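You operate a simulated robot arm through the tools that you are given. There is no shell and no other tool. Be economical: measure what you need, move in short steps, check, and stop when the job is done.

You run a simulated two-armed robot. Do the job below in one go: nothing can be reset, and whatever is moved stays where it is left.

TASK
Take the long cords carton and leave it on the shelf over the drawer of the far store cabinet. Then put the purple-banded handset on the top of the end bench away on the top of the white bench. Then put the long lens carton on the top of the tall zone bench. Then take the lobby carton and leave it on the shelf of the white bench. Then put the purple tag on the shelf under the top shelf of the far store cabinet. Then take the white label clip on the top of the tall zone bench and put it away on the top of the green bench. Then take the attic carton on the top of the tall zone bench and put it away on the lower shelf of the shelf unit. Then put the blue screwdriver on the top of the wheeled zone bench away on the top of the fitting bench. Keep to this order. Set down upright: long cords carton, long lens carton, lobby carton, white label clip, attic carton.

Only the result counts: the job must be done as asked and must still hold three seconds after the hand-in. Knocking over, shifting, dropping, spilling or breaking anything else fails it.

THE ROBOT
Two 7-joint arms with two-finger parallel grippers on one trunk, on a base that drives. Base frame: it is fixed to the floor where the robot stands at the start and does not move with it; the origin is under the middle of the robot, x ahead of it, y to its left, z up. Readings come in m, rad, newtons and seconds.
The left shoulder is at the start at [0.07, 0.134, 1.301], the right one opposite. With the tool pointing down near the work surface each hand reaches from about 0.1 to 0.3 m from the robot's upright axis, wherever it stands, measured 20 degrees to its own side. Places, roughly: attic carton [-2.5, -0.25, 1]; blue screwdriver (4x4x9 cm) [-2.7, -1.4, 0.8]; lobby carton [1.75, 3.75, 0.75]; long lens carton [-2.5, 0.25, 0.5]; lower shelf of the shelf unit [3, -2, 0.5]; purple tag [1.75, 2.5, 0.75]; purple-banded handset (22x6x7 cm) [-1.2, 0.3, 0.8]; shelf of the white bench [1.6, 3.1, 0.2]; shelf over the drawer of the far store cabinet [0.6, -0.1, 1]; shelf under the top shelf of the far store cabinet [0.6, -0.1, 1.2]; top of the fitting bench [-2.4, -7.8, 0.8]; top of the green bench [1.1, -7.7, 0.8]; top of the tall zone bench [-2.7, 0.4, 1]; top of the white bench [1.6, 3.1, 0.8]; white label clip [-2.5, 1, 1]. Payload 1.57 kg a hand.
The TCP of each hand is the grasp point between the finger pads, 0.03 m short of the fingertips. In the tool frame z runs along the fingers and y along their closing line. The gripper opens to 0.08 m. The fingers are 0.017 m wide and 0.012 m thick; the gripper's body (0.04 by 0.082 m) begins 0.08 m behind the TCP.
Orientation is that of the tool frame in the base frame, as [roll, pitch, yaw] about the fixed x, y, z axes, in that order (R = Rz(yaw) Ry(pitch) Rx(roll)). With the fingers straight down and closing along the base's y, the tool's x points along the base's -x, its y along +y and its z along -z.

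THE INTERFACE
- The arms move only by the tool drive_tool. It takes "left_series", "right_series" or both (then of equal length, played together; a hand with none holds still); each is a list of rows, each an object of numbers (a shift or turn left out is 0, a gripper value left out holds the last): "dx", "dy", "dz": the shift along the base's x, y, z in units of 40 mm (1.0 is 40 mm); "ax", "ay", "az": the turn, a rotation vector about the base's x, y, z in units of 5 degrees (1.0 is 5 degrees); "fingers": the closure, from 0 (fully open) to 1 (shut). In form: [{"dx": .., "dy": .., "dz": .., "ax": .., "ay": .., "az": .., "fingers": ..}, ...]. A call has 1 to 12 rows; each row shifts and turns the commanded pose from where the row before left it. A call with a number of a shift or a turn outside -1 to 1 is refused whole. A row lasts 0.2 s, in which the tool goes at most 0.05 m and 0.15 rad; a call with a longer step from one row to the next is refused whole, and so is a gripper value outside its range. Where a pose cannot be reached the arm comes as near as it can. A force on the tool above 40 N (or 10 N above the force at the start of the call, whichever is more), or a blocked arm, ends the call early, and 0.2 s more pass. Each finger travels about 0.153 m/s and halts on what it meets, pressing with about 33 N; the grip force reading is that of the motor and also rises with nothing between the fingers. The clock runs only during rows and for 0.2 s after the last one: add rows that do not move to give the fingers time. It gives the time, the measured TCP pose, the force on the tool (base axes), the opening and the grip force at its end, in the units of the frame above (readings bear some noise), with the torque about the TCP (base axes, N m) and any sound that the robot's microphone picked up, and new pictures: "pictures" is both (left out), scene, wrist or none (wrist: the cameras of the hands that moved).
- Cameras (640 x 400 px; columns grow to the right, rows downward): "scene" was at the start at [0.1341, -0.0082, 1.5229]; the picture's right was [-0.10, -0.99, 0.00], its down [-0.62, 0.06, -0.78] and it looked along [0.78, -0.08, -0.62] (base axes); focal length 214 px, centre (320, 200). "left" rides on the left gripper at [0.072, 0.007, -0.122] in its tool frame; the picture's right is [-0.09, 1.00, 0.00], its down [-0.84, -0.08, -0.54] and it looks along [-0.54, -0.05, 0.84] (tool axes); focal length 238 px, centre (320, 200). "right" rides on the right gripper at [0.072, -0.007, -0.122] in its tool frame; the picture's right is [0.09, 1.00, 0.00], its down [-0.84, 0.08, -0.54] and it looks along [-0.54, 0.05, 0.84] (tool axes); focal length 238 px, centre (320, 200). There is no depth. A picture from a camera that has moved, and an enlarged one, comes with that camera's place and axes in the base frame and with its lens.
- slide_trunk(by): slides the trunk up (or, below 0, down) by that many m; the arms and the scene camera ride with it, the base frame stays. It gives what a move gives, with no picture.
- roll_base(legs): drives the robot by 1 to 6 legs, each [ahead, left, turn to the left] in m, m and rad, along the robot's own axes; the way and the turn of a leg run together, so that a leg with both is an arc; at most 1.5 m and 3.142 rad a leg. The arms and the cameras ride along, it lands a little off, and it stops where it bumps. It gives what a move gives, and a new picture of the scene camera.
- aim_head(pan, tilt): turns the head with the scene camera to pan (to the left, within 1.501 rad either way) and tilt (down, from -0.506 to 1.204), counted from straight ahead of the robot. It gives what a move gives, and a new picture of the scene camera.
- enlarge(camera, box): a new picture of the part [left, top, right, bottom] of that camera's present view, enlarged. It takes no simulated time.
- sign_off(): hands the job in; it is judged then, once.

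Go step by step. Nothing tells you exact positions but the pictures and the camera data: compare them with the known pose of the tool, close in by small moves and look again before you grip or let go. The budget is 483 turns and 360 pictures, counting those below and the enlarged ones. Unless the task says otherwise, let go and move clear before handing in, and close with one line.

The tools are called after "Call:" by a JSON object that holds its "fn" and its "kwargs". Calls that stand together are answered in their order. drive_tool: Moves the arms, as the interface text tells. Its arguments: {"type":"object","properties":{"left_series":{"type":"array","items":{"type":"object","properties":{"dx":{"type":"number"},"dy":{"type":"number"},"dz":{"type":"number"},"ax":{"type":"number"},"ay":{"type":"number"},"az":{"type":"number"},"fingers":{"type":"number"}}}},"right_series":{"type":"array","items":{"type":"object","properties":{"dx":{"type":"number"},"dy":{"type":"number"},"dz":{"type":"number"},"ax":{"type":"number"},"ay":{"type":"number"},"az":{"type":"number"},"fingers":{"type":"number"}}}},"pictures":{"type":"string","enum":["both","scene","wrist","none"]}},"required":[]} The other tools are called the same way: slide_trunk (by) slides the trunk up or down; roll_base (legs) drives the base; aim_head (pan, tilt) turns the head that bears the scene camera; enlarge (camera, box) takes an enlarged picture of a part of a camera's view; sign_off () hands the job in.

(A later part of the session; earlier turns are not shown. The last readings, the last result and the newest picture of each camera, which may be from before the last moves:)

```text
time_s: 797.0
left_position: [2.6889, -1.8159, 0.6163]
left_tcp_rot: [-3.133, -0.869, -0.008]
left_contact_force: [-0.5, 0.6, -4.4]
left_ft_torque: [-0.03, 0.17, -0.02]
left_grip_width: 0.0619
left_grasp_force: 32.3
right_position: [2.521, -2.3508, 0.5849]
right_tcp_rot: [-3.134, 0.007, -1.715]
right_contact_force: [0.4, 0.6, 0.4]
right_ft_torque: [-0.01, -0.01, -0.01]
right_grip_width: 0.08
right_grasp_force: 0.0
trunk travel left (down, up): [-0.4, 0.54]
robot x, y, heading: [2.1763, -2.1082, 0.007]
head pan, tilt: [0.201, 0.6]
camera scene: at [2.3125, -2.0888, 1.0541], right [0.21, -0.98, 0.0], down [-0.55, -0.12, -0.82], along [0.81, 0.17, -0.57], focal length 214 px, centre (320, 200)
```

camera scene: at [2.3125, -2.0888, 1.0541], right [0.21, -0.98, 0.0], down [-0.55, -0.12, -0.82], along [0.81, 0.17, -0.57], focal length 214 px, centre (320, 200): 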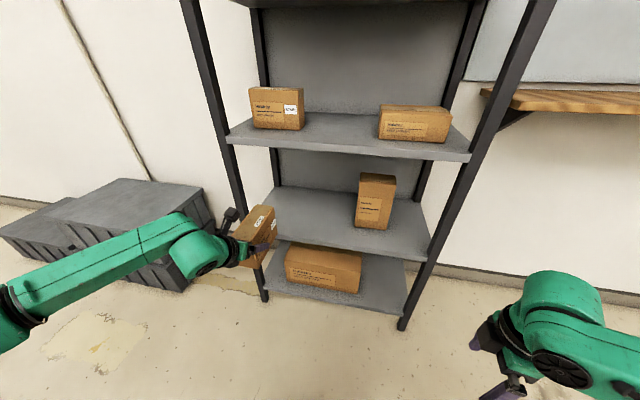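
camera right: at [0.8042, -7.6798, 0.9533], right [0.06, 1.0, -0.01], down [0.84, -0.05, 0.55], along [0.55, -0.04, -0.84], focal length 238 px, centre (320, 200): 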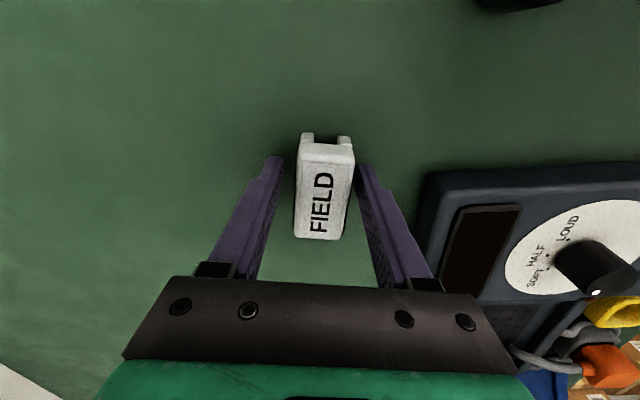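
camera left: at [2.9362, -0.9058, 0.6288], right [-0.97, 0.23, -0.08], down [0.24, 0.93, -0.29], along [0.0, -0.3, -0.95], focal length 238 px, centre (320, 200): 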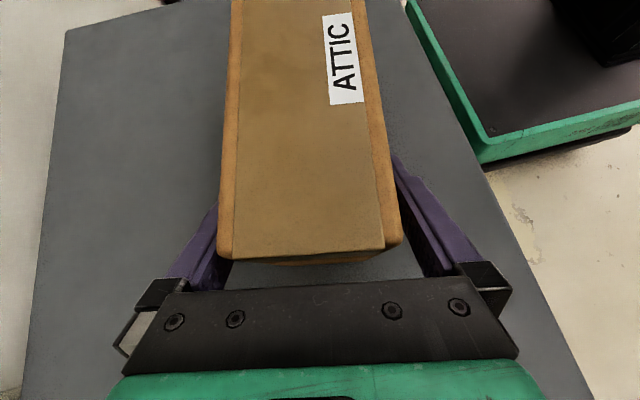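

4th shelf ≈0.465, next shelf's underside ≈0.82, free on its left part. Lower to entry height and move in.

Call:
{"fn": "drive_tool", "kwargs": {"left_series": [{"dz": -0.6, "dy": -0.4}, {"dz": -0.5, "dy": -0.4}, {}], "pictures": "none"}}

Call:
{"fn": "roll_base", "kwargs": {"legs": [[0.2, 0, 0]]}}

Call:
{"fn": "drive_tool", "kwargs": {"left_series": [{"dx": 0.8}, {"dx": 0.75}, {}], "pictures": "both"}}

```text
time_s: 797.8
left_position: [2.6897, -1.8458, 0.5707]
left_tcp_rot: [-3.134, -0.869, -0.007]
left_contact_force: [0.2, 0.2, -4.3]
left_ft_torque: [-0.03, 0.14, 0.01]
left_grip_width: 0.0618
left_grasp_force: 33.5
right_position: [2.5203, -2.3501, 0.5852]
right_tcp_rot: [-3.135, 0.007, -1.716]
right_contact_force: [-0.2, -0.2, -0.4]
right_ft_torque: [0.03, -0.02, -0.01]
right_grip_width: 0.08
right_grasp_force: 0.0
trunk travel left (down, up): [-0.4, 0.54]
robot x, y, heading: [2.1775, -2.1074, 0.0]
head pan, tilt: [0.201, 0.6]
```

```text
time_s: 799.3
left_position: [2.8877, -1.8462, 0.5708]
left_tcp_rot: [-3.133, -0.866, -0.01]
left_contact_force: [-1.0, 0.7, -5.1]
left_ft_torque: [0.05, 0.21, 0.0]
left_grip_width: 0.0621
left_grasp_force: 32.9
right_position: [2.7196, -2.3491, 0.5841]
right_tcp_rot: [-3.132, 0.006, -1.716]
right_contact_force: [0.7, -0.2, -0.5]
right_ft_torque: [0.01, 0.02, -0.02]
right_grip_width: 0.08
right_grasp_force: 0.1
trunk travel left (down, up): [-0.4, 0.54]
robot x, y, heading: [2.3759, -2.1054, 0.012]
head pan, tilt: [0.201, 0.6]
camera scene: at [2.5122, -2.0876, 1.054], right [0.2, -0.98, 0.0], down [-0.55, -0.12, -0.82], along [0.81, 0.17, -0.57], focal length 214 px, centre (320, 200)
```

scene: 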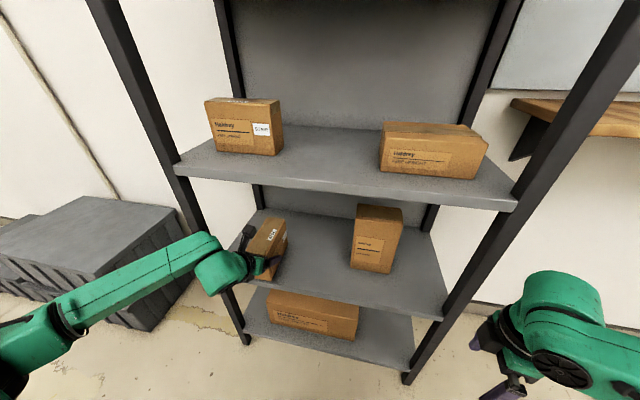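

```text
time_s: 800.1
left_position: [2.9503, -1.8469, 0.569]
left_tcp_rot: [-3.131, -0.867, -0.009]
left_contact_force: [0.4, 0.0, -3.9]
left_ft_torque: [0.0, 0.12, -0.01]
left_grip_width: 0.0619
left_grasp_force: 33.4
right_position: [2.7195, -2.3501, 0.585]
right_tcp_rot: [-3.135, 0.007, -1.714]
right_contact_force: [0.1, 0.2, 1.2]
right_ft_torque: [0.0, -0.02, 0.01]
right_grip_width: 0.08
right_grasp_force: 0.0
trunk travel left (down, up): [-0.4, 0.54]
robot x, y, heading: [2.3736, -2.1057, 0.006]
head pan, tilt: [0.201, 0.6]
camera scene: at [2.5114, -2.0875, 1.0541], right [0.2, -0.98, 0.0], down [-0.55, -0.12, -0.82], along [0.81, 0.17, -0.57], focal length 214 px, centre (320, 200)
camera left: at [2.9048, -1.8532, 0.7038], right [-0.06, -1.0, -0.08], down [-0.95, 0.08, -0.29], along [0.29, 0.05, -0.95], focal length 238 px, centre (320, 200)
```

scene: 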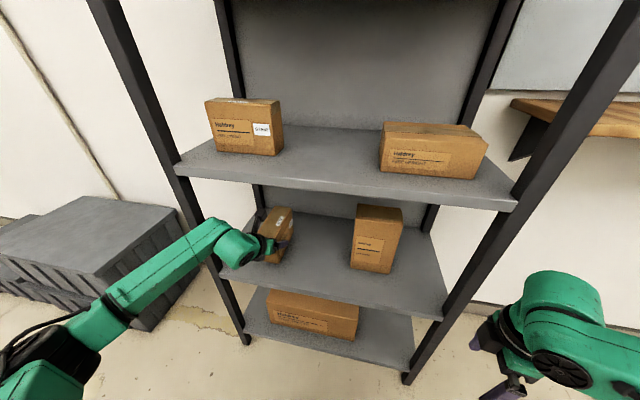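
left: 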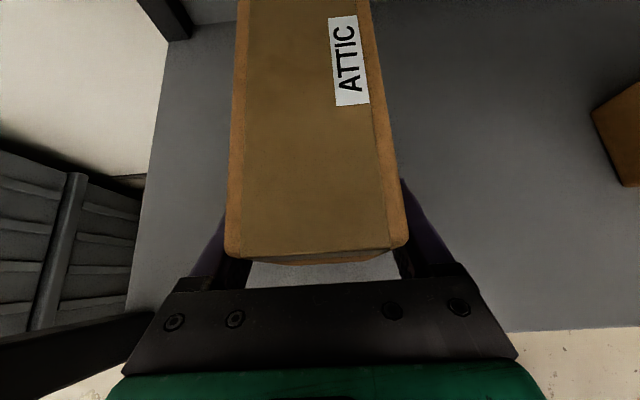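

Inside the shelf. Lower to contact.

Call:
{"fn": "drive_tool", "kwargs": {"left_series": [{"dz": -0.4}, {"dz": -0.3}, {}], "pictures": "none"}}

Call:
{"fn": "drive_tool", "kwargs": {"left_series": [{"dz": -0.2}, {"dz": -0.2}, {}], "pictures": "none"}}

```text
time_s: 800.9
left_position: [2.9511, -1.8461, 0.5518]
left_tcp_rot: [-3.134, -0.885, -0.009]
left_contact_force: [6.8, 3.4, 30.9]
left_ft_torque: [-0.78, 0.75, -0.13]
left_grip_width: 0.0618
left_grasp_force: 33.2
right_position: [2.7176, -2.3495, 0.5867]
right_tcp_rot: [-3.129, 0.009, -1.716]
right_contact_force: [0.7, -0.7, -0.5]
right_ft_torque: [0.02, 0.01, 0.02]
right_grip_width: 0.0801
right_grasp_force: 0.0
trunk travel left (down, up): [-0.4, 0.54]
robot x, y, heading: [2.3783, -2.1046, 0.008]
head pan, tilt: [0.201, 0.6]
```

```text
time_s: 801.7
left_position: [2.9497, -1.8456, 0.5348]
left_tcp_rot: [-3.133, -0.882, -0.009]
left_contact_force: [-2.1, 0.7, 33.6]
left_ft_torque: [-0.77, 0.41, -0.17]
left_grip_width: 0.0622
left_grasp_force: 33.0
right_position: [2.7158, -2.3507, 0.5866]
right_tcp_rot: [-3.128, 0.012, -1.716]
right_contact_force: [-0.5, 0.3, 1.8]
right_ft_torque: [-0.02, -0.03, -0.01]
right_grip_width: 0.0798
right_grasp_force: 0.1
trunk travel left (down, up): [-0.4, 0.54]
robot x, y, heading: [2.3767, -2.1065, 0.002]
head pan, tilt: [0.201, 0.6]
```

Seated. Release and look.

Call:
{"fn": "drive_tool", "kwargs": {"left_series": [{"fingers": 0.4}, {"fingers": 0.1}, {"fingers": 0}, {}], "pictures": "both"}}

```text
time_s: 802.7
left_position: [2.9486, -1.8462, 0.5258]
left_tcp_rot: [-3.133, -0.866, -0.01]
left_contact_force: [0.3, 0.5, 0.2]
left_ft_torque: [-0.01, -0.01, -0.01]
left_grip_width: 0.0799
left_grasp_force: 0.0
right_position: [2.7189, -2.3498, 0.5849]
right_tcp_rot: [-3.132, 0.01, -1.717]
right_contact_force: [0.1, -0.2, -0.1]
right_ft_torque: [-0.01, 0.0, -0.02]
right_grip_width: 0.0798
right_grasp_force: 0.1
trunk travel left (down, up): [-0.4, 0.54]
robot x, y, heading: [2.3761, -2.1108, 0.002]
head pan, tilt: [0.201, 0.6]
camera scene: at [2.5106, -2.0881, 1.054], right [0.2, -0.98, 0.0], down [-0.55, -0.12, -0.83], along [0.81, 0.17, -0.56], focal length 214 px, centre (320, 200)
camera left: at [2.904, -1.8536, 0.6598], right [-0.06, -1.0, -0.08], down [-0.95, 0.08, -0.29], along [0.29, 0.05, -0.96], focal length 238 px, centre (320, 200)
```

scene: 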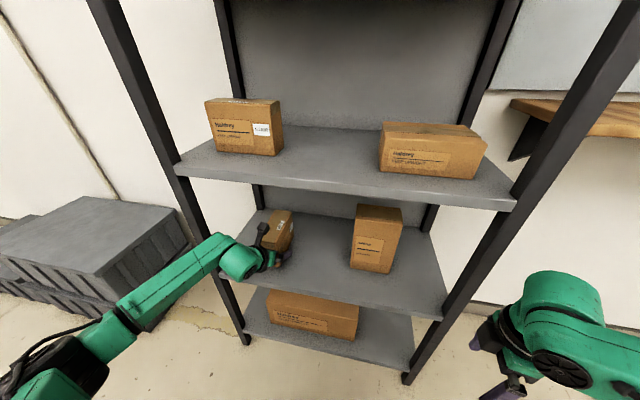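
left: 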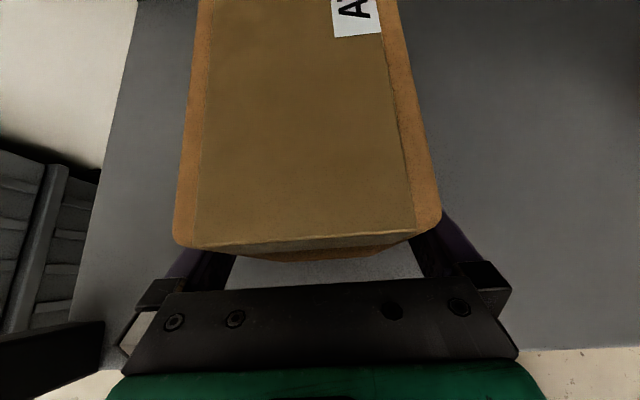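

Carton stands upright. Withdraw along the tool axis and back off.

Call:
{"fn": "drive_tool", "kwargs": {"left_series": [{"dx": -0.6, "dz": 0.3}, {"dx": -0.8, "dz": 0.3}, {"dx": -0.8, "dz": 0.2}, {}], "pictures": "none"}}

Call:
{"fn": "roll_base", "kwargs": {"legs": [[-0.3, 0, 0]]}}

Call:
{"fn": "enlarge", "kwargs": {"camera": "scene", "box": [180, 130, 480, 340]}}

```text
time_s: 803.7
left_position: [2.8618, -1.8456, 0.5586]
left_tcp_rot: [-3.132, -0.867, -0.01]
left_contact_force: [0.5, -0.5, -0.3]
left_ft_torque: [-0.01, 0.03, -0.03]
left_grip_width: 0.0802
left_grasp_force: 0.0
right_position: [2.7181, -2.3494, 0.585]
right_tcp_rot: [-3.136, 0.006, -1.716]
right_contact_force: [0.1, -0.2, 0.4]
right_ft_torque: [0.02, 0.01, 0.02]
right_grip_width: 0.0801
right_grasp_force: 0.0
trunk travel left (down, up): [-0.4, 0.54]
robot x, y, heading: [2.3773, -2.1041, 0.005]
head pan, tilt: [0.201, 0.6]
```

```text
time_s: 805.8
left_position: [2.5629, -1.8492, 0.5587]
left_tcp_rot: [-3.133, -0.869, -0.011]
left_contact_force: [-0.5, 0.8, -0.5]
left_ft_torque: [-0.01, -0.01, 0.0]
left_grip_width: 0.08
left_grasp_force: 0.1
right_position: [2.417, -2.3524, 0.5851]
right_tcp_rot: [-3.134, 0.009, -1.719]
right_contact_force: [-0.2, -0.3, 0.8]
right_ft_torque: [0.03, 0.0, -0.02]
right_grip_width: 0.0801
right_grasp_force: 0.1
trunk travel left (down, up): [-0.4, 0.54]
robot x, y, heading: [2.077, -2.1094, 0.002]
head pan, tilt: [0.201, 0.6]
camera scene: at [2.2093, -2.0894, 1.0543], right [0.2, -0.98, 0.0], down [-0.55, -0.11, -0.83], along [0.81, 0.17, -0.56], focal length 214 px, centre (320, 200)
```

scene: 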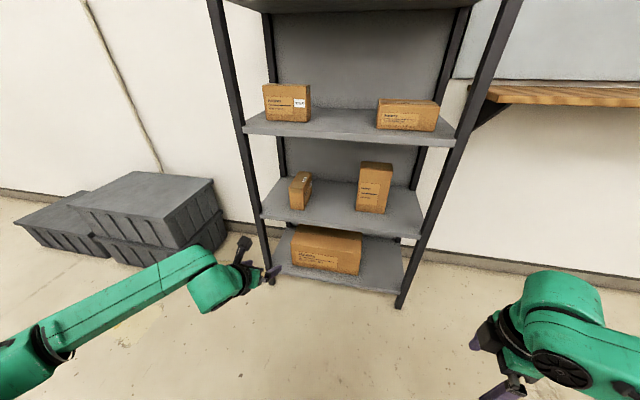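

```text
1.90 times, centred on (330, 235) of scene
camera zoom: at [2.2093, -2.0894, 1.0543], right [0.2, -0.98, 0.0], down [-0.55, -0.11, -0.83], along [0.81, 0.17, -0.56], focal length 408 px, centre (301, 133)
```

zoom: 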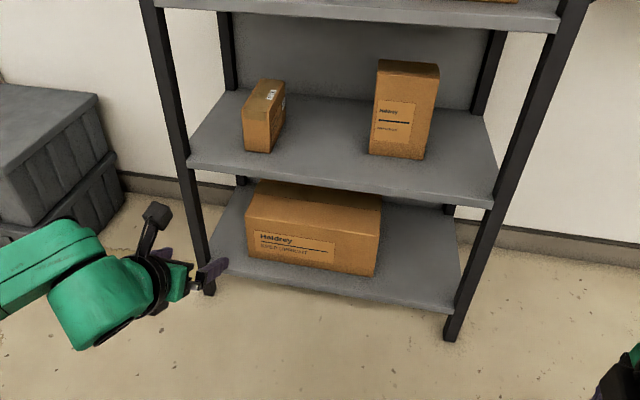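

Attic carton is upright on the lower shelf. Now the last item; restore the arm, raise the trunk and look south for a route.

Call:
{"fn": "drive_tool", "kwargs": {"left_series": [{"az": -1, "dx": -0.5}, {"az": -1, "dx": -0.5}, {"az": -1}, {"az": -1}, {"az": -1}, {"az": -1}, {"az": -1}, {"az": -1}, {"az": -1}], "pictures": "none"}}

Call:
{"fn": "drive_tool", "kwargs": {"left_series": [{"az": -1}, {"az": -1}, {"az": -1}, {"az": -1}, {"az": -1}, {"az": -1}, {"az": -1}, {"az": -1}, {"az": -1}], "pictures": "none"}}

Call:
{"fn": "drive_tool", "kwargs": {"left_series": [{"ax": 1, "dz": 0.5}, {"ax": 1, "dz": 0.5}, {"ax": 1, "dz": 0.5}, {"ax": 1, "dz": 0.5}, {"ax": 1}, {"ax": 1}, {"ax": 1}, {"ax": 1}, {"ax": 1}, {"ax": 1}], "pictures": "none"}}

Call:
{"fn": "slide_trunk", "kwargs": {"by": 0.4}}

Call:
{"fn": "slide_trunk", "kwargs": {"by": 0.14}}

Call:
{"fn": "aim_head", "kwargs": {"pan": -1.5, "tilt": 0.4}}

```text
time_s: 807.8
left_position: [2.522, -1.8495, 0.5582]
left_tcp_rot: [-3.135, -0.867, -0.8]
left_contact_force: [-0.1, 0.5, -0.1]
left_ft_torque: [-0.03, 0.02, 0.0]
left_grip_width: 0.0798
left_grasp_force: 0.1
right_position: [2.4183, -2.3533, 0.5851]
right_tcp_rot: [-3.134, 0.007, -1.719]
right_contact_force: [-0.2, 0.2, 0.5]
right_ft_torque: [-0.01, 0.03, 0.02]
right_grip_width: 0.0799
right_grasp_force: 0.1
trunk travel left (down, up): [-0.4, 0.54]
robot x, y, heading: [2.0765, -2.108, 0.001]
head pan, tilt: [0.201, 0.6]
```

```text
time_s: 809.8
left_position: [2.5217, -1.8478, 0.5584]
left_tcp_rot: [-3.133, -0.867, -1.586]
left_contact_force: [-0.3, 0.6, -0.3]
left_ft_torque: [-0.03, 0.01, 0.03]
left_grip_width: 0.08
left_grasp_force: 0.0
right_position: [2.4163, -2.352, 0.5848]
right_tcp_rot: [-3.134, 0.007, -1.719]
right_contact_force: [-0.1, 0.6, -0.5]
right_ft_torque: [0.02, -0.03, -0.02]
right_grip_width: 0.08
right_grasp_force: 0.1
trunk travel left (down, up): [-0.4, 0.54]
robot x, y, heading: [2.075, -2.1099, 0.004]
head pan, tilt: [0.201, 0.6]
```

```text
time_s: 812.0
left_position: [2.4983, -1.8151, 0.5886]
left_tcp_rot: [-3.109, -0.649, -1.58]
left_contact_force: [-0.3, 0.1, 0.5]
left_ft_torque: [0.02, 0.02, 0.0]
left_grip_width: 0.0803
left_grasp_force: 0.2
left hand out of reach, approached as far as the arm can: row 2, 3, 4, 5, 6, 7, 8, 9, 10
right_position: [2.4163, -2.3524, 0.5855]
right_tcp_rot: [-3.134, 0.007, -1.719]
right_contact_force: [0.8, 0.5, 0.7]
right_ft_torque: [-0.01, 0.01, 0.0]
right_grip_width: 0.08
right_grasp_force: 0.1
trunk travel left (down, up): [-0.4, 0.54]
robot x, y, heading: [2.0703, -2.1095, 0.006]
head pan, tilt: [0.201, 0.6]
```

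```text
time_s: 815.8
left_position: [2.4995, -1.8146, 0.9889]
left_tcp_rot: [-3.111, -0.648, -1.581]
left_contact_force: [0.2, -0.2, 0.7]
left_ft_torque: [-0.01, 0.01, 0.03]
left_grip_width: 0.0799
left_grasp_force: 0.1
right_position: [2.4169, -2.3517, 0.9841]
right_tcp_rot: [-3.136, 0.007, -1.719]
right_contact_force: [-0.2, -0.1, 0.8]
right_ft_torque: [0.02, 0.02, 0.02]
right_grip_width: 0.0798
right_grasp_force: 0.0
trunk travel left (down, up): [-0.8, 0.14]
robot x, y, heading: [2.0745, -2.1071, 0.001]
head pan, tilt: [0.201, 0.6]
```

```text
time_s: 817.5
left_position: [2.4991, -1.8159, 1.1287]
left_tcp_rot: [-3.11, -0.649, -1.581]
left_contact_force: [-0.3, -0.4, -1.0]
left_ft_torque: [0.02, 0.01, 0.01]
left_grip_width: 0.0799
left_grasp_force: 0.2
right_position: [2.4168, -2.3532, 1.1257]
right_tcp_rot: [-3.135, 0.007, -1.721]
right_contact_force: [-0.3, 0.5, -0.3]
right_ft_torque: [0.0, 0.0, 0.02]
right_grip_width: 0.0799
right_grasp_force: 0.1
trunk travel left (down, up): [-0.94, 0.0]
robot x, y, heading: [2.0722, -2.1091, 0.004]
head pan, tilt: [0.201, 0.6]
```

```text
time_s: 819.2
left_position: [2.4985, -1.8154, 1.1293]
left_tcp_rot: [-3.11, -0.648, -1.58]
left_contact_force: [0.2, 0.1, 0.1]
left_ft_torque: [0.0, 0.01, -0.01]
left_grip_width: 0.0799
left_grasp_force: 0.1
right_position: [2.4178, -2.3524, 1.1241]
right_tcp_rot: [-3.135, 0.007, -1.72]
right_contact_force: [-0.5, -0.6, 0.0]
right_ft_torque: [-0.02, -0.01, 0.01]
right_grip_width: 0.0798
right_grasp_force: 0.1
trunk travel left (down, up): [-0.94, 0.0]
robot x, y, heading: [2.0763, -2.1089, 0.005]
head pan, tilt: [-1.499, 0.4]
camera scene: at [2.1302, -2.1995, 1.6124], right [-1.0, -0.07, 0.0], down [-0.03, 0.39, -0.92], along [0.07, -0.92, -0.39], focal length 214 px, centre (320, 200)
```

scene: 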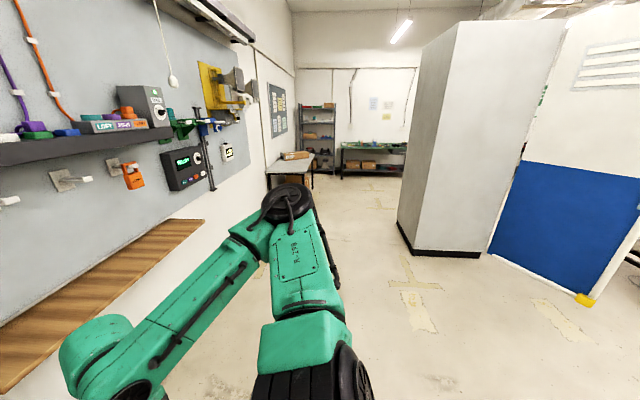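

The south route is clear. Turn to face −y and drive: south, west along y≈-6.4, then back up the west aisle.

Call:
{"fn": "roll_base", "kwargs": {"legs": [[0, 0, -1.576], [1.5, 0, 0], [1.5, 0, 0], [1.35, 0, 0]]}}

Call:
{"fn": "roll_base", "kwargs": {"legs": [[0, -1.5, 0], [0, -1.5, 0], [0, -1.1, 0]]}}

```text
time_s: 843.9
left_position: [2.395, -6.8771, 1.1302]
left_tcp_rot: [-3.108, -0.65, 3.131]
left_contact_force: [0.3, -0.7, 0.1]
left_ft_torque: [0.02, -0.01, -0.05]
left_grip_width: 0.0802
left_grasp_force: 0.1
right_position: [1.8596, -6.7958, 1.1248]
right_tcp_rot: [-3.133, 0.008, 2.993]
right_contact_force: [-0.3, 0.0, -0.3]
right_ft_torque: [-0.04, 0.02, -0.03]
right_grip_width: 0.0799
right_grasp_force: 0.0
trunk travel left (down, up): [-0.94, 0.0]
robot x, y, heading: [2.1045, -6.45, -1.567]
head pan, tilt: [-1.499, 0.4]
camera scene: at [2.0087, -6.5087, 1.6125], right [-0.07, 1.0, 0.0], down [0.39, 0.03, -0.92], along [-0.92, -0.07, -0.39], focal length 214 px, centre (320, 200)
```

scene: 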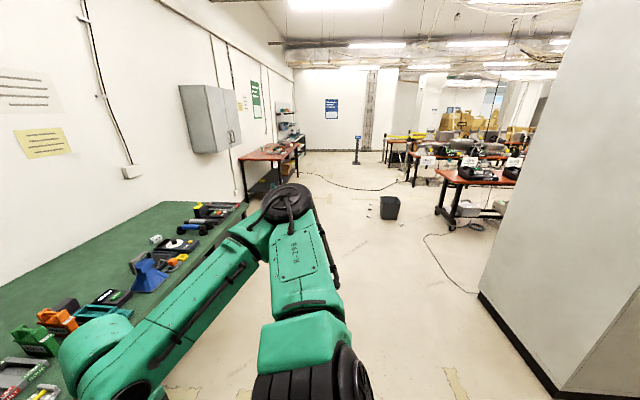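

```text
time_s: 863.6
left_position: [-1.7119, -6.8991, 1.1283]
left_tcp_rot: [-3.11, -0.651, 3.13]
left_contact_force: [0.2, -0.1, 0.1]
left_ft_torque: [0.02, 0.01, -0.01]
left_grip_width: 0.08
left_grasp_force: 0.2
right_position: [-2.2495, -6.8186, 1.125]
right_tcp_rot: [-3.133, 0.008, 2.993]
right_contact_force: [-0.5, 0.4, 0.0]
right_ft_torque: [0.0, -0.03, 0.0]
right_grip_width: 0.08
right_grasp_force: 0.0
trunk travel left (down, up): [-0.94, 0.0]
robot x, y, heading: [-2.0053, -6.4732, -1.572]
head pan, tilt: [-1.499, 0.4]
camera scene: at [-2.0977, -6.5322, 1.6125], right [-0.07, 1.0, 0.0], down [0.39, 0.03, -0.92], along [-0.92, -0.07, -0.39], focal length 214 px, centre (320, 200)
```

scene: 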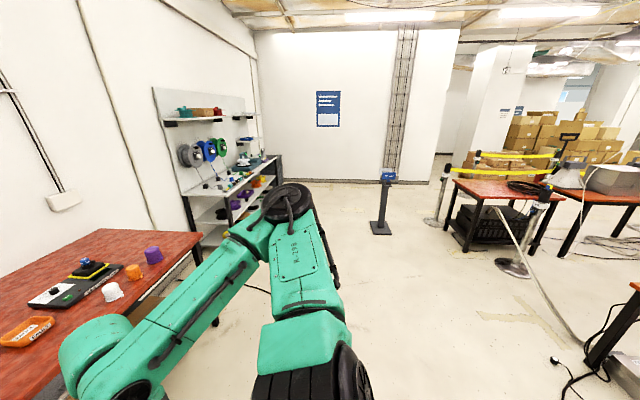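

Back north past the scraps and up the aisle to y≈-1.4.

Call:
{"fn": "roll_base", "kwargs": {"legs": [[0, -0.06, 0], [-1.27, 0, 0], [0, 0.2, 0], [-1.5, 0, 0], [-1.5, 0, 0], [-0.75, 0, 0]]}}

Call:
{"fn": "aim_head", "kwargs": {"pan": -1.2, "tilt": 0.6}}

```text
time_s: 889.4
left_position: [-1.5702, -1.8924, 1.1289]
left_tcp_rot: [-3.11, -0.649, 3.129]
left_contact_force: [-0.9, 0.4, 0.0]
left_ft_torque: [-0.01, 0.01, -0.04]
left_grip_width: 0.0801
left_grasp_force: 0.0
right_position: [-2.1077, -1.8116, 1.1248]
right_tcp_rot: [-3.135, 0.009, 2.992]
right_contact_force: [-0.3, -0.3, -0.7]
right_ft_torque: [0.04, 0.01, -0.02]
right_grip_width: 0.0802
right_grasp_force: 0.1
trunk travel left (down, up): [-0.94, 0.0]
robot x, y, heading: [-1.86, -1.4638, -1.571]
head pan, tilt: [-1.499, 0.4]
camera scene: at [-1.9562, -1.5254, 1.6124], right [-0.07, 1.0, 0.0], down [0.39, 0.03, -0.92], along [-0.92, -0.07, -0.39], focal length 214 px, centre (320, 200)
```

scene: 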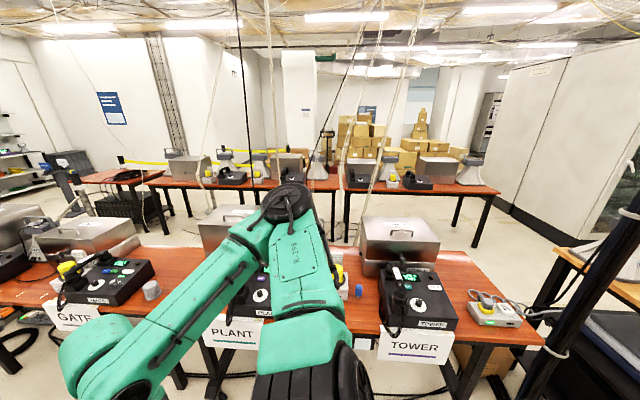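

```text
time_s: 890.2
left_position: [-1.5701, -1.8906, 1.1294]
left_tcp_rot: [-3.11, -0.65, 3.13]
left_contact_force: [0.4, 0.1, -1.2]
left_ft_torque: [-0.01, 0.01, 0.02]
left_grip_width: 0.08
left_grasp_force: 0.0
right_position: [-2.1068, -1.8093, 1.1251]
right_tcp_rot: [-3.133, 0.007, 2.995]
right_contact_force: [0.2, -0.2, 1.2]
right_ft_torque: [0.01, 0.05, -0.02]
right_grip_width: 0.0797
right_grasp_force: 0.1
trunk travel left (down, up): [-0.94, 0.0]
robot x, y, heading: [-1.8631, -1.4666, -1.573]
head pan, tilt: [-1.201, 0.6]
camera scene: at [-1.9462, -1.5486, 1.5943], right [-0.36, 0.93, 0.0], down [0.53, 0.2, -0.83], along [-0.77, -0.3, -0.56], focal length 214 px, centre (320, 200)
```

scene: 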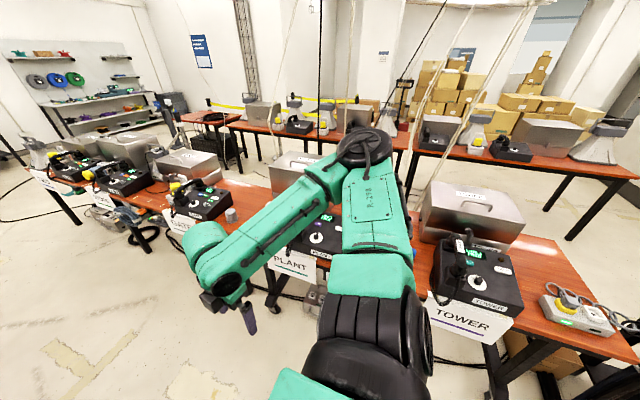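

I can see a small blue item at about (-2.73,-1.40) between two consoles. Turn to face the bench.

Call:
{"fn": "roll_base", "kwargs": {"legs": [[0.06, 0, -1.57]]}}

Call:
{"fn": "aim_head", "kwargs": {"pan": 0, "tilt": 0.7}}

Call:
{"fn": "enlarge", "kwargs": {"camera": "scene", "box": [230, 100, 430, 250]}}

```text
time_s: 894.4
left_position: [-2.3233, -1.7965, 1.1286]
left_tcp_rot: [-3.11, -0.649, 1.559]
left_contact_force: [-0.2, -0.3, 0.1]
left_ft_torque: [-0.02, -0.02, 0.01]
left_grip_width: 0.08
left_grasp_force: 0.1
right_position: [-2.2427, -1.2594, 1.1244]
right_tcp_rot: [-3.133, 0.006, 1.42]
right_contact_force: [0.4, -0.1, 0.5]
right_ft_torque: [0.0, 0.02, 0.01]
right_grip_width: 0.0798
right_grasp_force: 0.1
trunk travel left (down, up): [-0.94, 0.0]
robot x, y, heading: [-1.9039, -1.5086, 3.141]
head pan, tilt: [-1.201, 0.6]
camera scene: at [-1.9838, -1.4225, 1.5942], right [0.93, 0.36, 0.0], down [0.2, -0.53, -0.83], along [-0.3, 0.77, -0.56], focal length 214 px, centre (320, 200)
```

scene: 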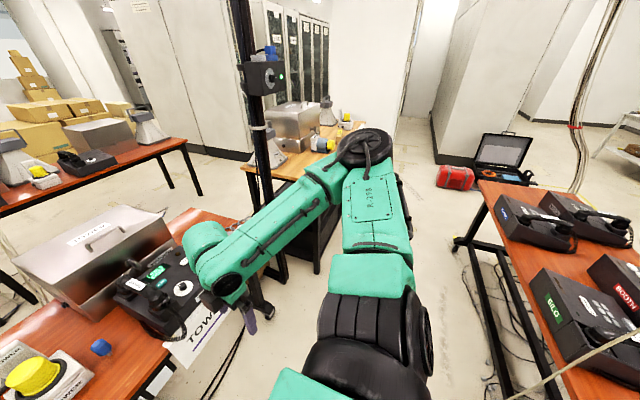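

```text
time_s: 895.8
left_position: [-2.3243, -1.7974, 1.1284]
left_tcp_rot: [-3.11, -0.649, 1.558]
left_contact_force: [0.0, -0.2, -0.1]
left_ft_torque: [-0.04, 0.0, -0.01]
left_grip_width: 0.0801
left_grasp_force: 0.0
right_position: [-2.2422, -1.2604, 1.1245]
right_tcp_rot: [-3.135, 0.009, 1.421]
right_contact_force: [-0.6, -0.2, -1.0]
right_ft_torque: [0.0, -0.02, 0.0]
right_grip_width: 0.08
right_grasp_force: 0.0
trunk travel left (down, up): [-0.94, 0.0]
robot x, y, heading: [-1.8986, -1.5068, 3.145]
head pan, tilt: [0.0, 0.7]
camera scene: at [-2.0369, -1.5044, 1.5856], right [0.0, 1.0, 0.0], down [0.64, 0.0, -0.76], along [-0.76, 0.0, -0.64], focal length 214 px, centre (320, 200)
```

scene: 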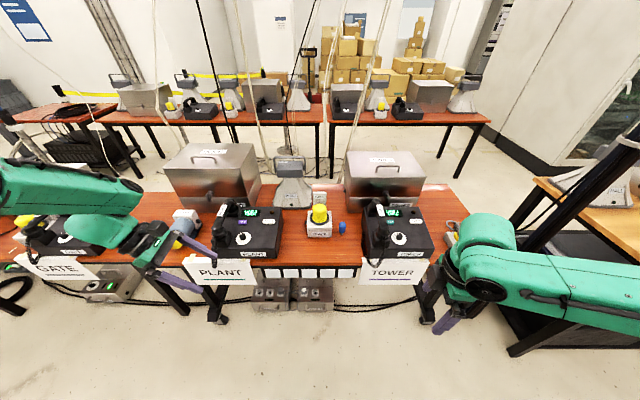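

```text
2.67 times, centred on (330, 175) of scene
camera zoom: at [-2.0369, -1.5044, 1.5856], right [0.0, 1.0, 0.0], down [0.64, 0.0, -0.76], along [-0.76, 0.0, -0.64], focal length 572 px, centre (293, 267)
```

zoom: 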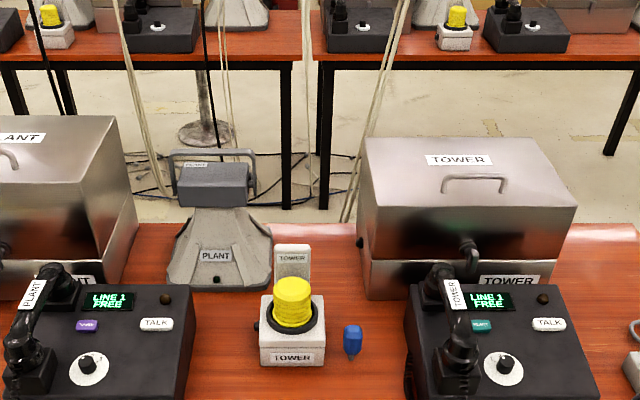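

A blue stubby screwdriver is at ≈(-2.707,-1.397). First raise/retract the left hand, then advance and use the right wrist camera.

Call:
{"fn": "drive_tool", "kwargs": {"left_series": [{"dx": 0.5, "dz": 0.8}, {"dx": 0.5, "dz": 0.8}, {"dx": 0.5, "dz": 0.8}, {"dz": 0.8, "dy": 0.3}, {"dz": 0.8, "dy": 0.3}], "right_series": [{"dy": -0.5}, {"dy": -0.5}, {"dy": -0.5}, {}, {}], "pictures": "none"}}

Call:
{"fn": "roll_base", "kwargs": {"legs": [[0.28, 0.07, 0]]}}

Call:
{"fn": "drive_tool", "kwargs": {"right_series": [{"dx": -0.8}, {"dx": -0.8}, {}], "pictures": "wrist"}}

```text
time_s: 897.0
left_position: [-2.2911, -1.837, 1.1931]
left_tcp_rot: [-3.1, -0.676, 1.558]
left_contact_force: [-0.3, -0.1, 0.3]
left_ft_torque: [0.0, 0.0, -0.01]
left_grip_width: 0.0799
left_grasp_force: 0.0
left hand out of reach, approached as far as the arm can: row 1, 2, 3, 4, 5
right_position: [-2.2422, -1.3208, 1.1259]
right_tcp_rot: [-3.134, 0.006, 1.421]
right_contact_force: [-0.4, -0.4, 0.0]
right_ft_torque: [0.01, -0.02, -0.02]
right_grip_width: 0.0799
right_grasp_force: 0.1
trunk travel left (down, up): [-0.94, 0.0]
robot x, y, heading: [-1.9028, -1.5009, 3.138]
head pan, tilt: [0.0, 0.7]
```

```text
time_s: 899.0
left_position: [-2.5711, -1.9039, 1.1938]
left_tcp_rot: [-3.095, -0.674, 1.555]
left_contact_force: [-0.2, -0.1, -0.2]
left_ft_torque: [-0.01, -0.03, 0.02]
left_grip_width: 0.08
left_grasp_force: 0.0
right_position: [-2.5227, -1.3889, 1.1269]
right_tcp_rot: [-3.132, 0.007, 1.421]
right_contact_force: [1.0, -0.3, -0.5]
right_ft_torque: [0.01, 0.02, 0.0]
right_grip_width: 0.0799
right_grasp_force: 0.1
trunk travel left (down, up): [-0.94, 0.0]
robot x, y, heading: [-2.1793, -1.5722, 3.142]
head pan, tilt: [0.0, 0.7]
camera scene: at [-2.3147, -1.5728, 1.5859], right [0.0, 1.0, 0.0], down [0.64, 0.0, -0.77], along [-0.77, 0.0, -0.64], focal length 214 px, centre (320, 200)
```

scene: 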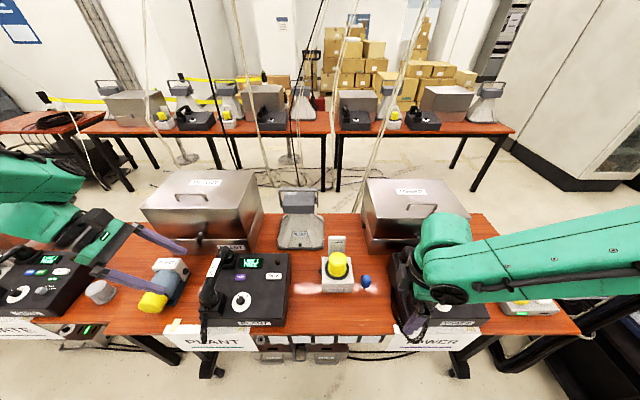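

```text
time_s: 899.8
left_position: [-2.5716, -1.9036, 1.1915]
left_tcp_rot: [-3.099, -0.678, 1.557]
left_contact_force: [-0.2, 0.0, 0.5]
left_ft_torque: [-0.01, 0.0, -0.03]
left_grip_width: 0.08
left_grasp_force: 0.0
right_position: [-2.5858, -1.389, 1.1259]
right_tcp_rot: [-3.133, 0.007, 1.42]
right_contact_force: [-0.5, 0.0, -0.2]
right_ft_torque: [-0.01, 0.0, 0.0]
right_grip_width: 0.08
right_grasp_force: 0.1
trunk travel left (down, up): [-0.94, 0.0]
robot x, y, heading: [-2.1801, -1.568, 3.139]
head pan, tilt: [0.0, 0.7]
camera right: at [-2.5805, -1.3154, 1.2466], right [1.0, -0.06, -0.01], down [-0.04, -0.84, 0.55], along [-0.04, -0.55, -0.84], focal length 238 px, centre (320, 200)
```

right: 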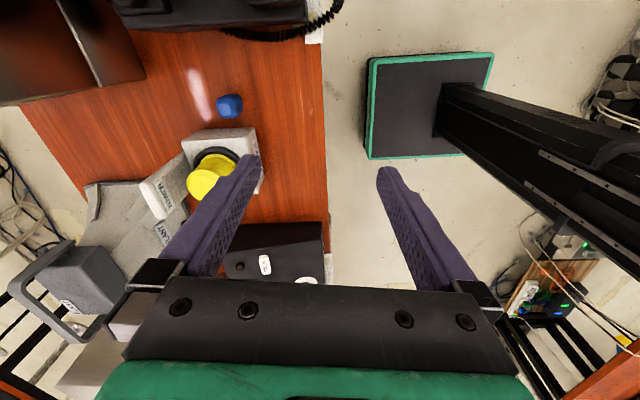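

The screwdriver stands upright (handle up) at ≈(-2.72,-1.39). I rotate the right hand so the fingers close along y and its camera faces me, away from the neighbours.

Call:
{"fn": "drive_tool", "kwargs": {"right_series": [{"az": -1}, {"az": -1}, {"az": -1}, {"az": -1}, {"az": -1}, {"az": -1}, {"az": -1}, {"az": -1}, {"az": -1}, {"az": -1}, {"az": -1}, {"az": -1}], "pictures": "none"}}

Call:
{"fn": "drive_tool", "kwargs": {"right_series": [{"az": -1}, {"az": -1}, {"az": -1}, {"az": -1}, {"az": -0.27, "fingers": 0.19}, {}], "pictures": "none"}}

Call:
{"fn": "roll_base", "kwargs": {"legs": [[0.05, 0, 0]]}}

Call:
{"fn": "drive_tool", "kwargs": {"right_series": [{"dx": -0.9}, {"dx": -0.9}, {}], "pictures": "wrist"}}

```text
time_s: 902.4
left_position: [-2.5733, -1.9052, 1.1936]
left_tcp_rot: [-3.098, -0.677, 1.557]
left_contact_force: [1.2, 0.2, 0.3]
left_ft_torque: [-0.01, 0.02, 0.01]
left_grip_width: 0.0799
left_grasp_force: 0.1
right_position: [-2.5872, -1.3887, 1.1245]
right_tcp_rot: [-3.132, 0.006, 0.37]
right_contact_force: [0.4, -0.2, -0.6]
right_ft_torque: [0.01, 0.02, 0.01]
right_grip_width: 0.0797
right_grasp_force: 0.0
trunk travel left (down, up): [-0.94, 0.0]
robot x, y, heading: [-2.1803, -1.5766, 3.138]
head pan, tilt: [0.0, 0.7]
```

```text
time_s: 903.8
left_position: [-2.5728, -1.9048, 1.1931]
left_tcp_rot: [-3.097, -0.677, 1.556]
left_contact_force: [0.0, -0.2, 0.2]
left_ft_torque: [-0.01, 0.0, -0.02]
left_grip_width: 0.08
left_grasp_force: 0.1
right_position: [-2.5876, -1.3887, 1.1263]
right_tcp_rot: [-3.134, 0.007, 0.0]
right_contact_force: [-0.4, 0.4, 0.3]
right_ft_torque: [0.01, -0.01, -0.02]
right_grip_width: 0.0644
right_grasp_force: 0.0
trunk travel left (down, up): [-0.94, 0.0]
robot x, y, heading: [-2.1822, -1.5733, 3.141]
head pan, tilt: [0.0, 0.7]
```

```text
time_s: 904.8
left_position: [-2.6118, -1.9043, 1.1963]
left_tcp_rot: [-3.085, -0.674, 1.549]
left_contact_force: [1.4, -0.1, 0.0]
left_ft_torque: [-0.02, 0.09, 0.04]
left_grip_width: 0.0802
left_grasp_force: 0.0
right_position: [-2.6279, -1.3887, 1.1297]
right_tcp_rot: [-3.134, 0.017, -0.001]
right_contact_force: [0.5, -0.4, -0.5]
right_ft_torque: [0.03, 0.05, 0.03]
right_grip_width: 0.0645
right_grasp_force: 0.0
trunk travel left (down, up): [-0.94, 0.0]
robot x, y, heading: [-2.2295, -1.5713, 3.139]
head pan, tilt: [0.0, 0.7]
camera scene: at [-2.3543, -1.5736, 1.5868], right [0.0, 1.0, 0.0], down [0.64, 0.0, -0.77], along [-0.77, 0.0, -0.64], focal length 214 px, centre (320, 200)
```

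scene: 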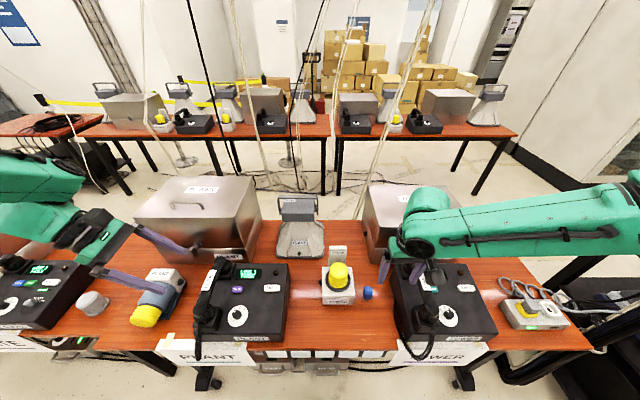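

```text
time_s: 905.6
left_position: [-2.6187, -1.9031, 1.1932]
left_tcp_rot: [-3.098, -0.676, 1.556]
left_contact_force: [-0.5, -0.1, -0.2]
left_ft_torque: [-0.01, 0.0, 0.02]
left_grip_width: 0.0796
left_grasp_force: 0.0
right_position: [-2.7075, -1.3889, 1.1259]
right_tcp_rot: [-3.135, 0.007, 0.001]
right_contact_force: [-0.3, -0.1, -0.2]
right_ft_torque: [0.03, 0.0, 0.0]
right_grip_width: 0.0648
right_grasp_force: 0.0
trunk travel left (down, up): [-0.94, 0.0]
robot x, y, heading: [-2.2313, -1.576, 3.139]
head pan, tilt: [0.0, 0.7]
camera right: at [-2.6333, -1.382, 1.2467], right [0.09, -1.0, -0.01], down [-0.83, -0.08, 0.55], along [-0.55, -0.04, -0.84], focal length 238 px, centre (320, 200)
```

right: 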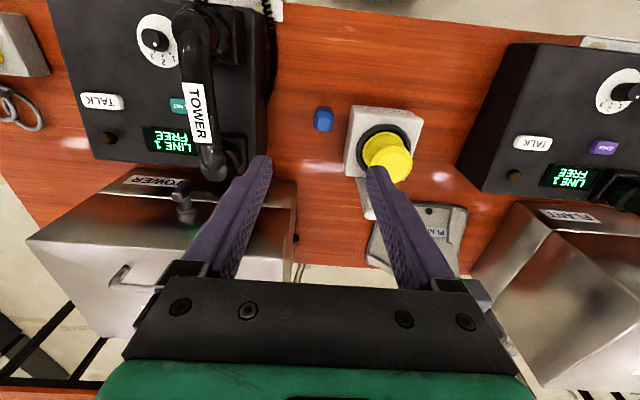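

The beacon is too close on the −y side for a finger, so I return to closing along x.

Call:
{"fn": "drive_tool", "kwargs": {"right_series": [{"az": 1}, {"az": 1}, {"az": 1}, {"az": 1}, {"az": 1}, {"az": 1}, {"az": 1}, {"az": 1}, {"az": 1}, {"az": 1}, {"az": 1}, {"az": 1}], "pictures": "none"}}

Call:
{"fn": "drive_tool", "kwargs": {"right_series": [{"az": 1}, {"az": 1}, {"az": 1}, {"az": 1}, {"az": 1}, {"dx": -0.4, "dy": -0.05, "fingers": 0.1}, {}], "pictures": "none"}}

Call:
{"fn": "slide_trunk", "kwargs": {"by": -0.15}}

Call:
{"fn": "enlarge", "kwargs": {"camera": "right", "box": [0, 0, 640, 400]}}

```text
time_s: 908.2
left_position: [-2.6208, -1.9041, 1.193]
left_tcp_rot: [-3.096, -0.676, 1.557]
left_contact_force: [-0.2, -0.2, 0.0]
left_ft_torque: [-0.01, -0.02, 0.01]
left_grip_width: 0.0803
left_grasp_force: 0.0
right_position: [-2.7091, -1.3887, 1.1251]
right_tcp_rot: [-3.134, 0.007, 1.049]
right_contact_force: [-0.4, -0.3, -0.3]
right_ft_torque: [0.02, -0.02, 0.01]
right_grip_width: 0.0647
right_grasp_force: 0.1
trunk travel left (down, up): [-0.94, 0.0]
robot x, y, heading: [-2.2298, -1.5732, 3.142]
head pan, tilt: [0.0, 0.7]
```

```text
time_s: 909.8
left_position: [-2.6225, -1.9053, 1.1932]
left_tcp_rot: [-3.099, -0.676, 1.557]
left_contact_force: [-0.4, -1.1, -0.5]
left_ft_torque: [0.01, 0.02, 0.01]
left_grip_width: 0.0799
left_grasp_force: 0.0
right_position: [-2.7248, -1.3904, 1.1249]
right_tcp_rot: [-3.134, 0.008, 1.486]
right_contact_force: [-1.3, 0.5, -0.1]
right_ft_torque: [0.02, 0.02, -0.03]
right_grip_width: 0.0721
right_grasp_force: 0.0
trunk travel left (down, up): [-0.94, 0.0]
robot x, y, heading: [-2.2294, -1.5752, 3.141]
head pan, tilt: [0.0, 0.7]
```

```text
time_s: 911.5
left_position: [-2.6228, -1.9043, 1.0438]
left_tcp_rot: [-3.098, -0.678, 1.556]
left_contact_force: [-0.1, -0.7, 0.7]
left_ft_torque: [0.03, 0.0, 0.04]
left_grip_width: 0.0799
left_grasp_force: 0.1
right_position: [-2.7263, -1.389, 0.9757]
right_tcp_rot: [-3.133, 0.009, 1.482]
right_contact_force: [-0.2, 0.6, -0.1]
right_ft_torque: [0.01, 0.01, 0.01]
right_grip_width: 0.0719
right_grasp_force: 0.1
trunk travel left (down, up): [-0.79, 0.15]
robot x, y, heading: [-2.2308, -1.5744, 3.139]
head pan, tilt: [0.0, 0.7]
```

```text
1.00 times, centred on (320, 200) of right (not enlarged: the box is as wide or as high as the picture)
camera zoom: at [-2.7231, -1.317, 1.0962], right [1.0, 0.01, -0.01], down [0.01, -0.84, 0.55], along [0.0, -0.55, -0.84], focal length 238 px, centre (320, 200)
```

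zoom: 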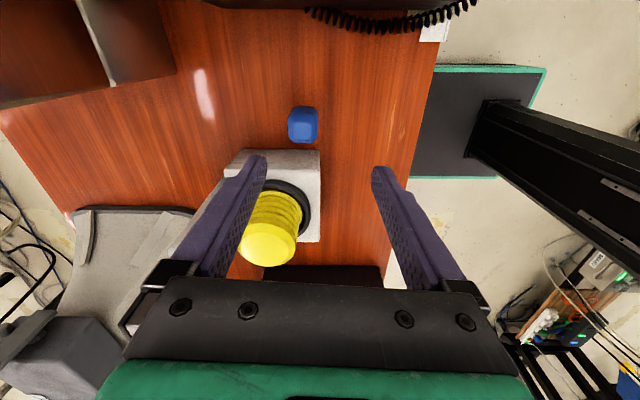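

Triangulation says the top is at z≈0.845 (bench ≈0.755) and the screwdriver at (-2.742,-1.393). Pull the left hand back, then descend with the right.

Call:
{"fn": "drive_tool", "kwargs": {"left_series": [{"dx": 0.9, "dy": 0.3}, {"dx": 0.9, "dy": 0.3}, {"dx": 0.9, "dy": 0.3}, {"dx": 0.9, "dy": 0.3}, {}], "right_series": [{"dx": -0.4, "dy": -0.1}, {"dz": -0.7}, {"dz": -0.7}, {"dz": -0.6}, {}], "pictures": "both"}}

```text
time_s: 912.7
left_position: [-2.5033, -1.8689, 0.9909]
left_tcp_rot: [-3.096, -0.683, 1.556]
left_contact_force: [-0.7, 0.4, -0.1]
left_ft_torque: [-0.01, -0.01, -0.01]
left_grip_width: 0.0801
left_grasp_force: 0.2
left hand out of reach, approached as far as the arm can: row 1, 2, 3, 4
right_position: [-2.7231, -1.3833, 0.9085]
right_tcp_rot: [-3.133, 0.009, 1.482]
right_contact_force: [0.2, 0.2, -0.7]
right_ft_torque: [0.01, -0.01, -0.02]
right_grip_width: 0.0722
right_grasp_force: 0.1
right hand out of reach, approached as far as the arm can: row 3, 4
trunk travel left (down, up): [-0.79, 0.15]
robot x, y, heading: [-2.2351, -1.5734, 3.134]
head pan, tilt: [0.0, 0.7]
camera scene: at [-2.3685, -1.5738, 1.4355], right [0.0, 1.0, 0.0], down [0.64, 0.0, -0.76], along [-0.76, 0.0, -0.64], focal length 214 px, centre (320, 200)
camera right: at [-2.721, -1.3095, 1.0289], right [1.0, 0.01, -0.01], down [0.01, -0.84, 0.55], along [-0.01, -0.55, -0.84], focal length 238 px, centre (320, 200)
camera left: at [-2.4905, -1.8897, 1.1303], right [0.99, -0.06, -0.09], down [-0.07, -0.99, -0.1], along [-0.09, 0.11, -0.99], focal length 238 px, centre (320, 200)
```

scene: 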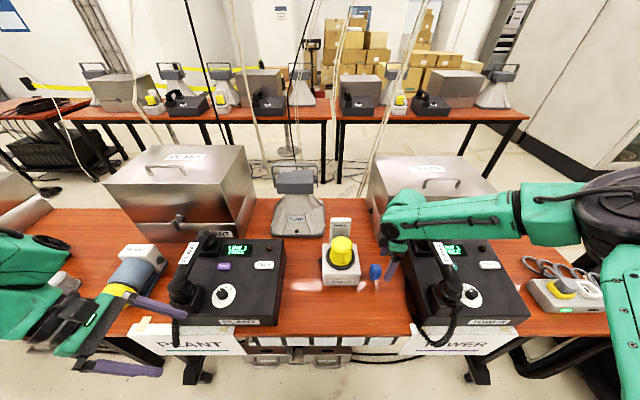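
right: 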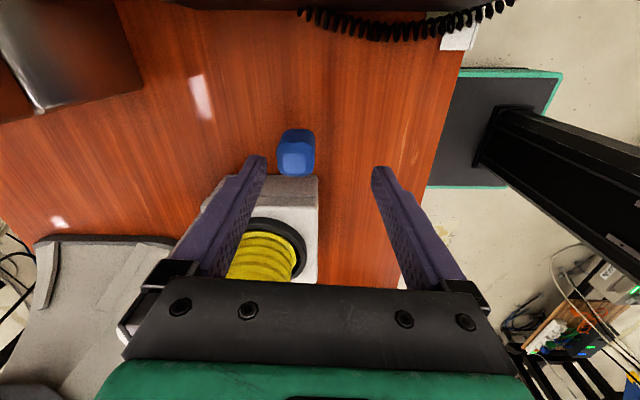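
left: 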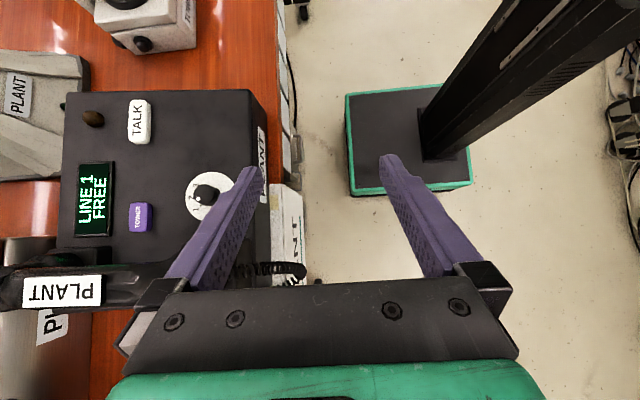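

Both arms are near limits; back off, straighten the left arm up out of the way, then retry with better base/trunk placement.

Call:
{"fn": "drive_tool", "kwargs": {"right_series": [{"dz": 0.8}, {"dz": 0.8}, {"dz": 0.8}, {}], "pictures": "none"}}

Call:
{"fn": "roll_base", "kwargs": {"legs": [[-0.28, 0, 0]]}}

Call:
{"fn": "slide_trunk", "kwargs": {"by": 0.15}}

Call:
{"fn": "drive_tool", "kwargs": {"left_series": [{"ax": -1, "dy": 0.6}, {"ax": -1, "dy": 0.6}, {"ax": -1, "dy": 0.6}, {"ax": -1, "dy": 0.6}, {"ax": -1, "dy": 0.6}, {"ax": -1, "dy": 0.6}, {"ax": -1, "dy": 0.6}, {"ax": -0.8, "dz": 0.5}, {"dz": 0.6}, {"dz": 0.6}, {"dz": 0.6}], "pictures": "none"}}

```text
time_s: 913.7
left_position: [-2.5015, -1.8681, 0.9904]
left_tcp_rot: [-3.094, -0.681, 1.556]
left_contact_force: [0.0, -0.9, -0.1]
left_ft_torque: [-0.01, 0.0, -0.01]
left_grip_width: 0.0801
left_grasp_force: 0.1
right_position: [-2.7236, -1.3839, 1.0039]
right_tcp_rot: [-3.132, 0.006, 1.483]
right_contact_force: [0.2, -0.4, -0.7]
right_ft_torque: [0.0, 0.02, -0.02]
right_grip_width: 0.072
right_grasp_force: 0.1
trunk travel left (down, up): [-0.79, 0.15]
robot x, y, heading: [-2.2329, -1.5745, 3.134]
head pan, tilt: [0.0, 0.7]
```

```text
time_s: 915.7
left_position: [-2.2271, -1.8678, 0.9904]
left_tcp_rot: [-3.098, -0.685, 1.554]
left_contact_force: [-0.6, 0.2, -0.4]
left_ft_torque: [0.0, -0.02, -0.01]
left_grip_width: 0.0798
left_grasp_force: 0.1
right_position: [-2.4448, -1.3833, 1.0038]
right_tcp_rot: [-3.134, 0.007, 1.481]
right_contact_force: [-0.2, 0.4, -0.6]
right_ft_torque: [-0.03, -0.01, -0.02]
right_grip_width: 0.072
right_grasp_force: 0.1
trunk travel left (down, up): [-0.79, 0.15]
robot x, y, heading: [-1.9518, -1.5778, 3.136]
head pan, tilt: [0.0, 0.7]
camera scene: at [-2.0912, -1.5738, 1.4353], right [0.0, 1.0, 0.0], down [0.65, 0.0, -0.76], along [-0.76, 0.0, -0.65], focal length 214 px, centre (320, 200)
```

scene: 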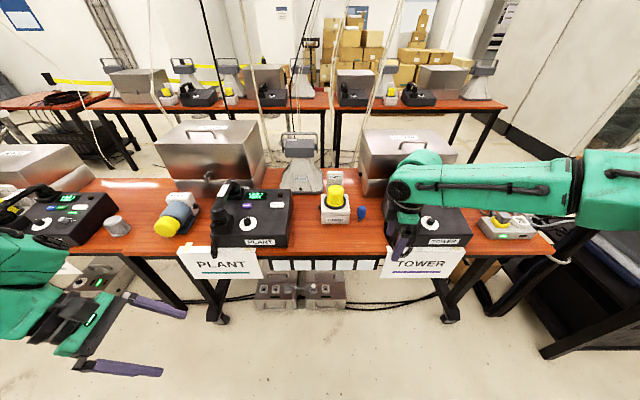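

```text
time_s: 917.4
left_position: [-2.2256, -1.8681, 1.1403]
left_tcp_rot: [-3.094, -0.683, 1.552]
left_contact_force: [0.7, -0.8, 0.3]
left_ft_torque: [0.0, -0.02, 0.01]
left_grip_width: 0.08
left_grasp_force: 0.1
right_position: [-2.4436, -1.3828, 1.1534]
right_tcp_rot: [-3.134, 0.006, 1.479]
right_contact_force: [-0.6, -0.4, -0.1]
right_ft_torque: [-0.01, 0.04, -0.02]
right_grip_width: 0.072
right_grasp_force: 0.1
trunk travel left (down, up): [-0.94, 0.0]
robot x, y, heading: [-1.953, -1.577, 3.142]
head pan, tilt: [0.0, 0.7]
```

```text
time_s: 919.8
left_position: [-2.1992, -1.7379, 1.1284]
left_tcp_rot: [-3.101, -0.055, 1.553]
left_contact_force: [-0.5, -0.9, -0.3]
left_ft_torque: [0.05, -0.01, 0.01]
left_grip_width: 0.0801
left_grasp_force: 0.0
left hand out of reach, approached as far as the arm can: row 1, 2, 3, 4, 5, 6
right_position: [-2.4427, -1.3851, 1.1556]
right_tcp_rot: [-3.133, 0.005, 1.479]
right_contact_force: [-0.3, 0.1, 0.3]
right_ft_torque: [0.0, 0.03, 0.01]
right_grip_width: 0.0721
right_grasp_force: 0.0
trunk travel left (down, up): [-0.94, 0.0]
robot x, y, heading: [-1.9498, -1.5733, 3.137]
head pan, tilt: [0.0, 0.7]
```

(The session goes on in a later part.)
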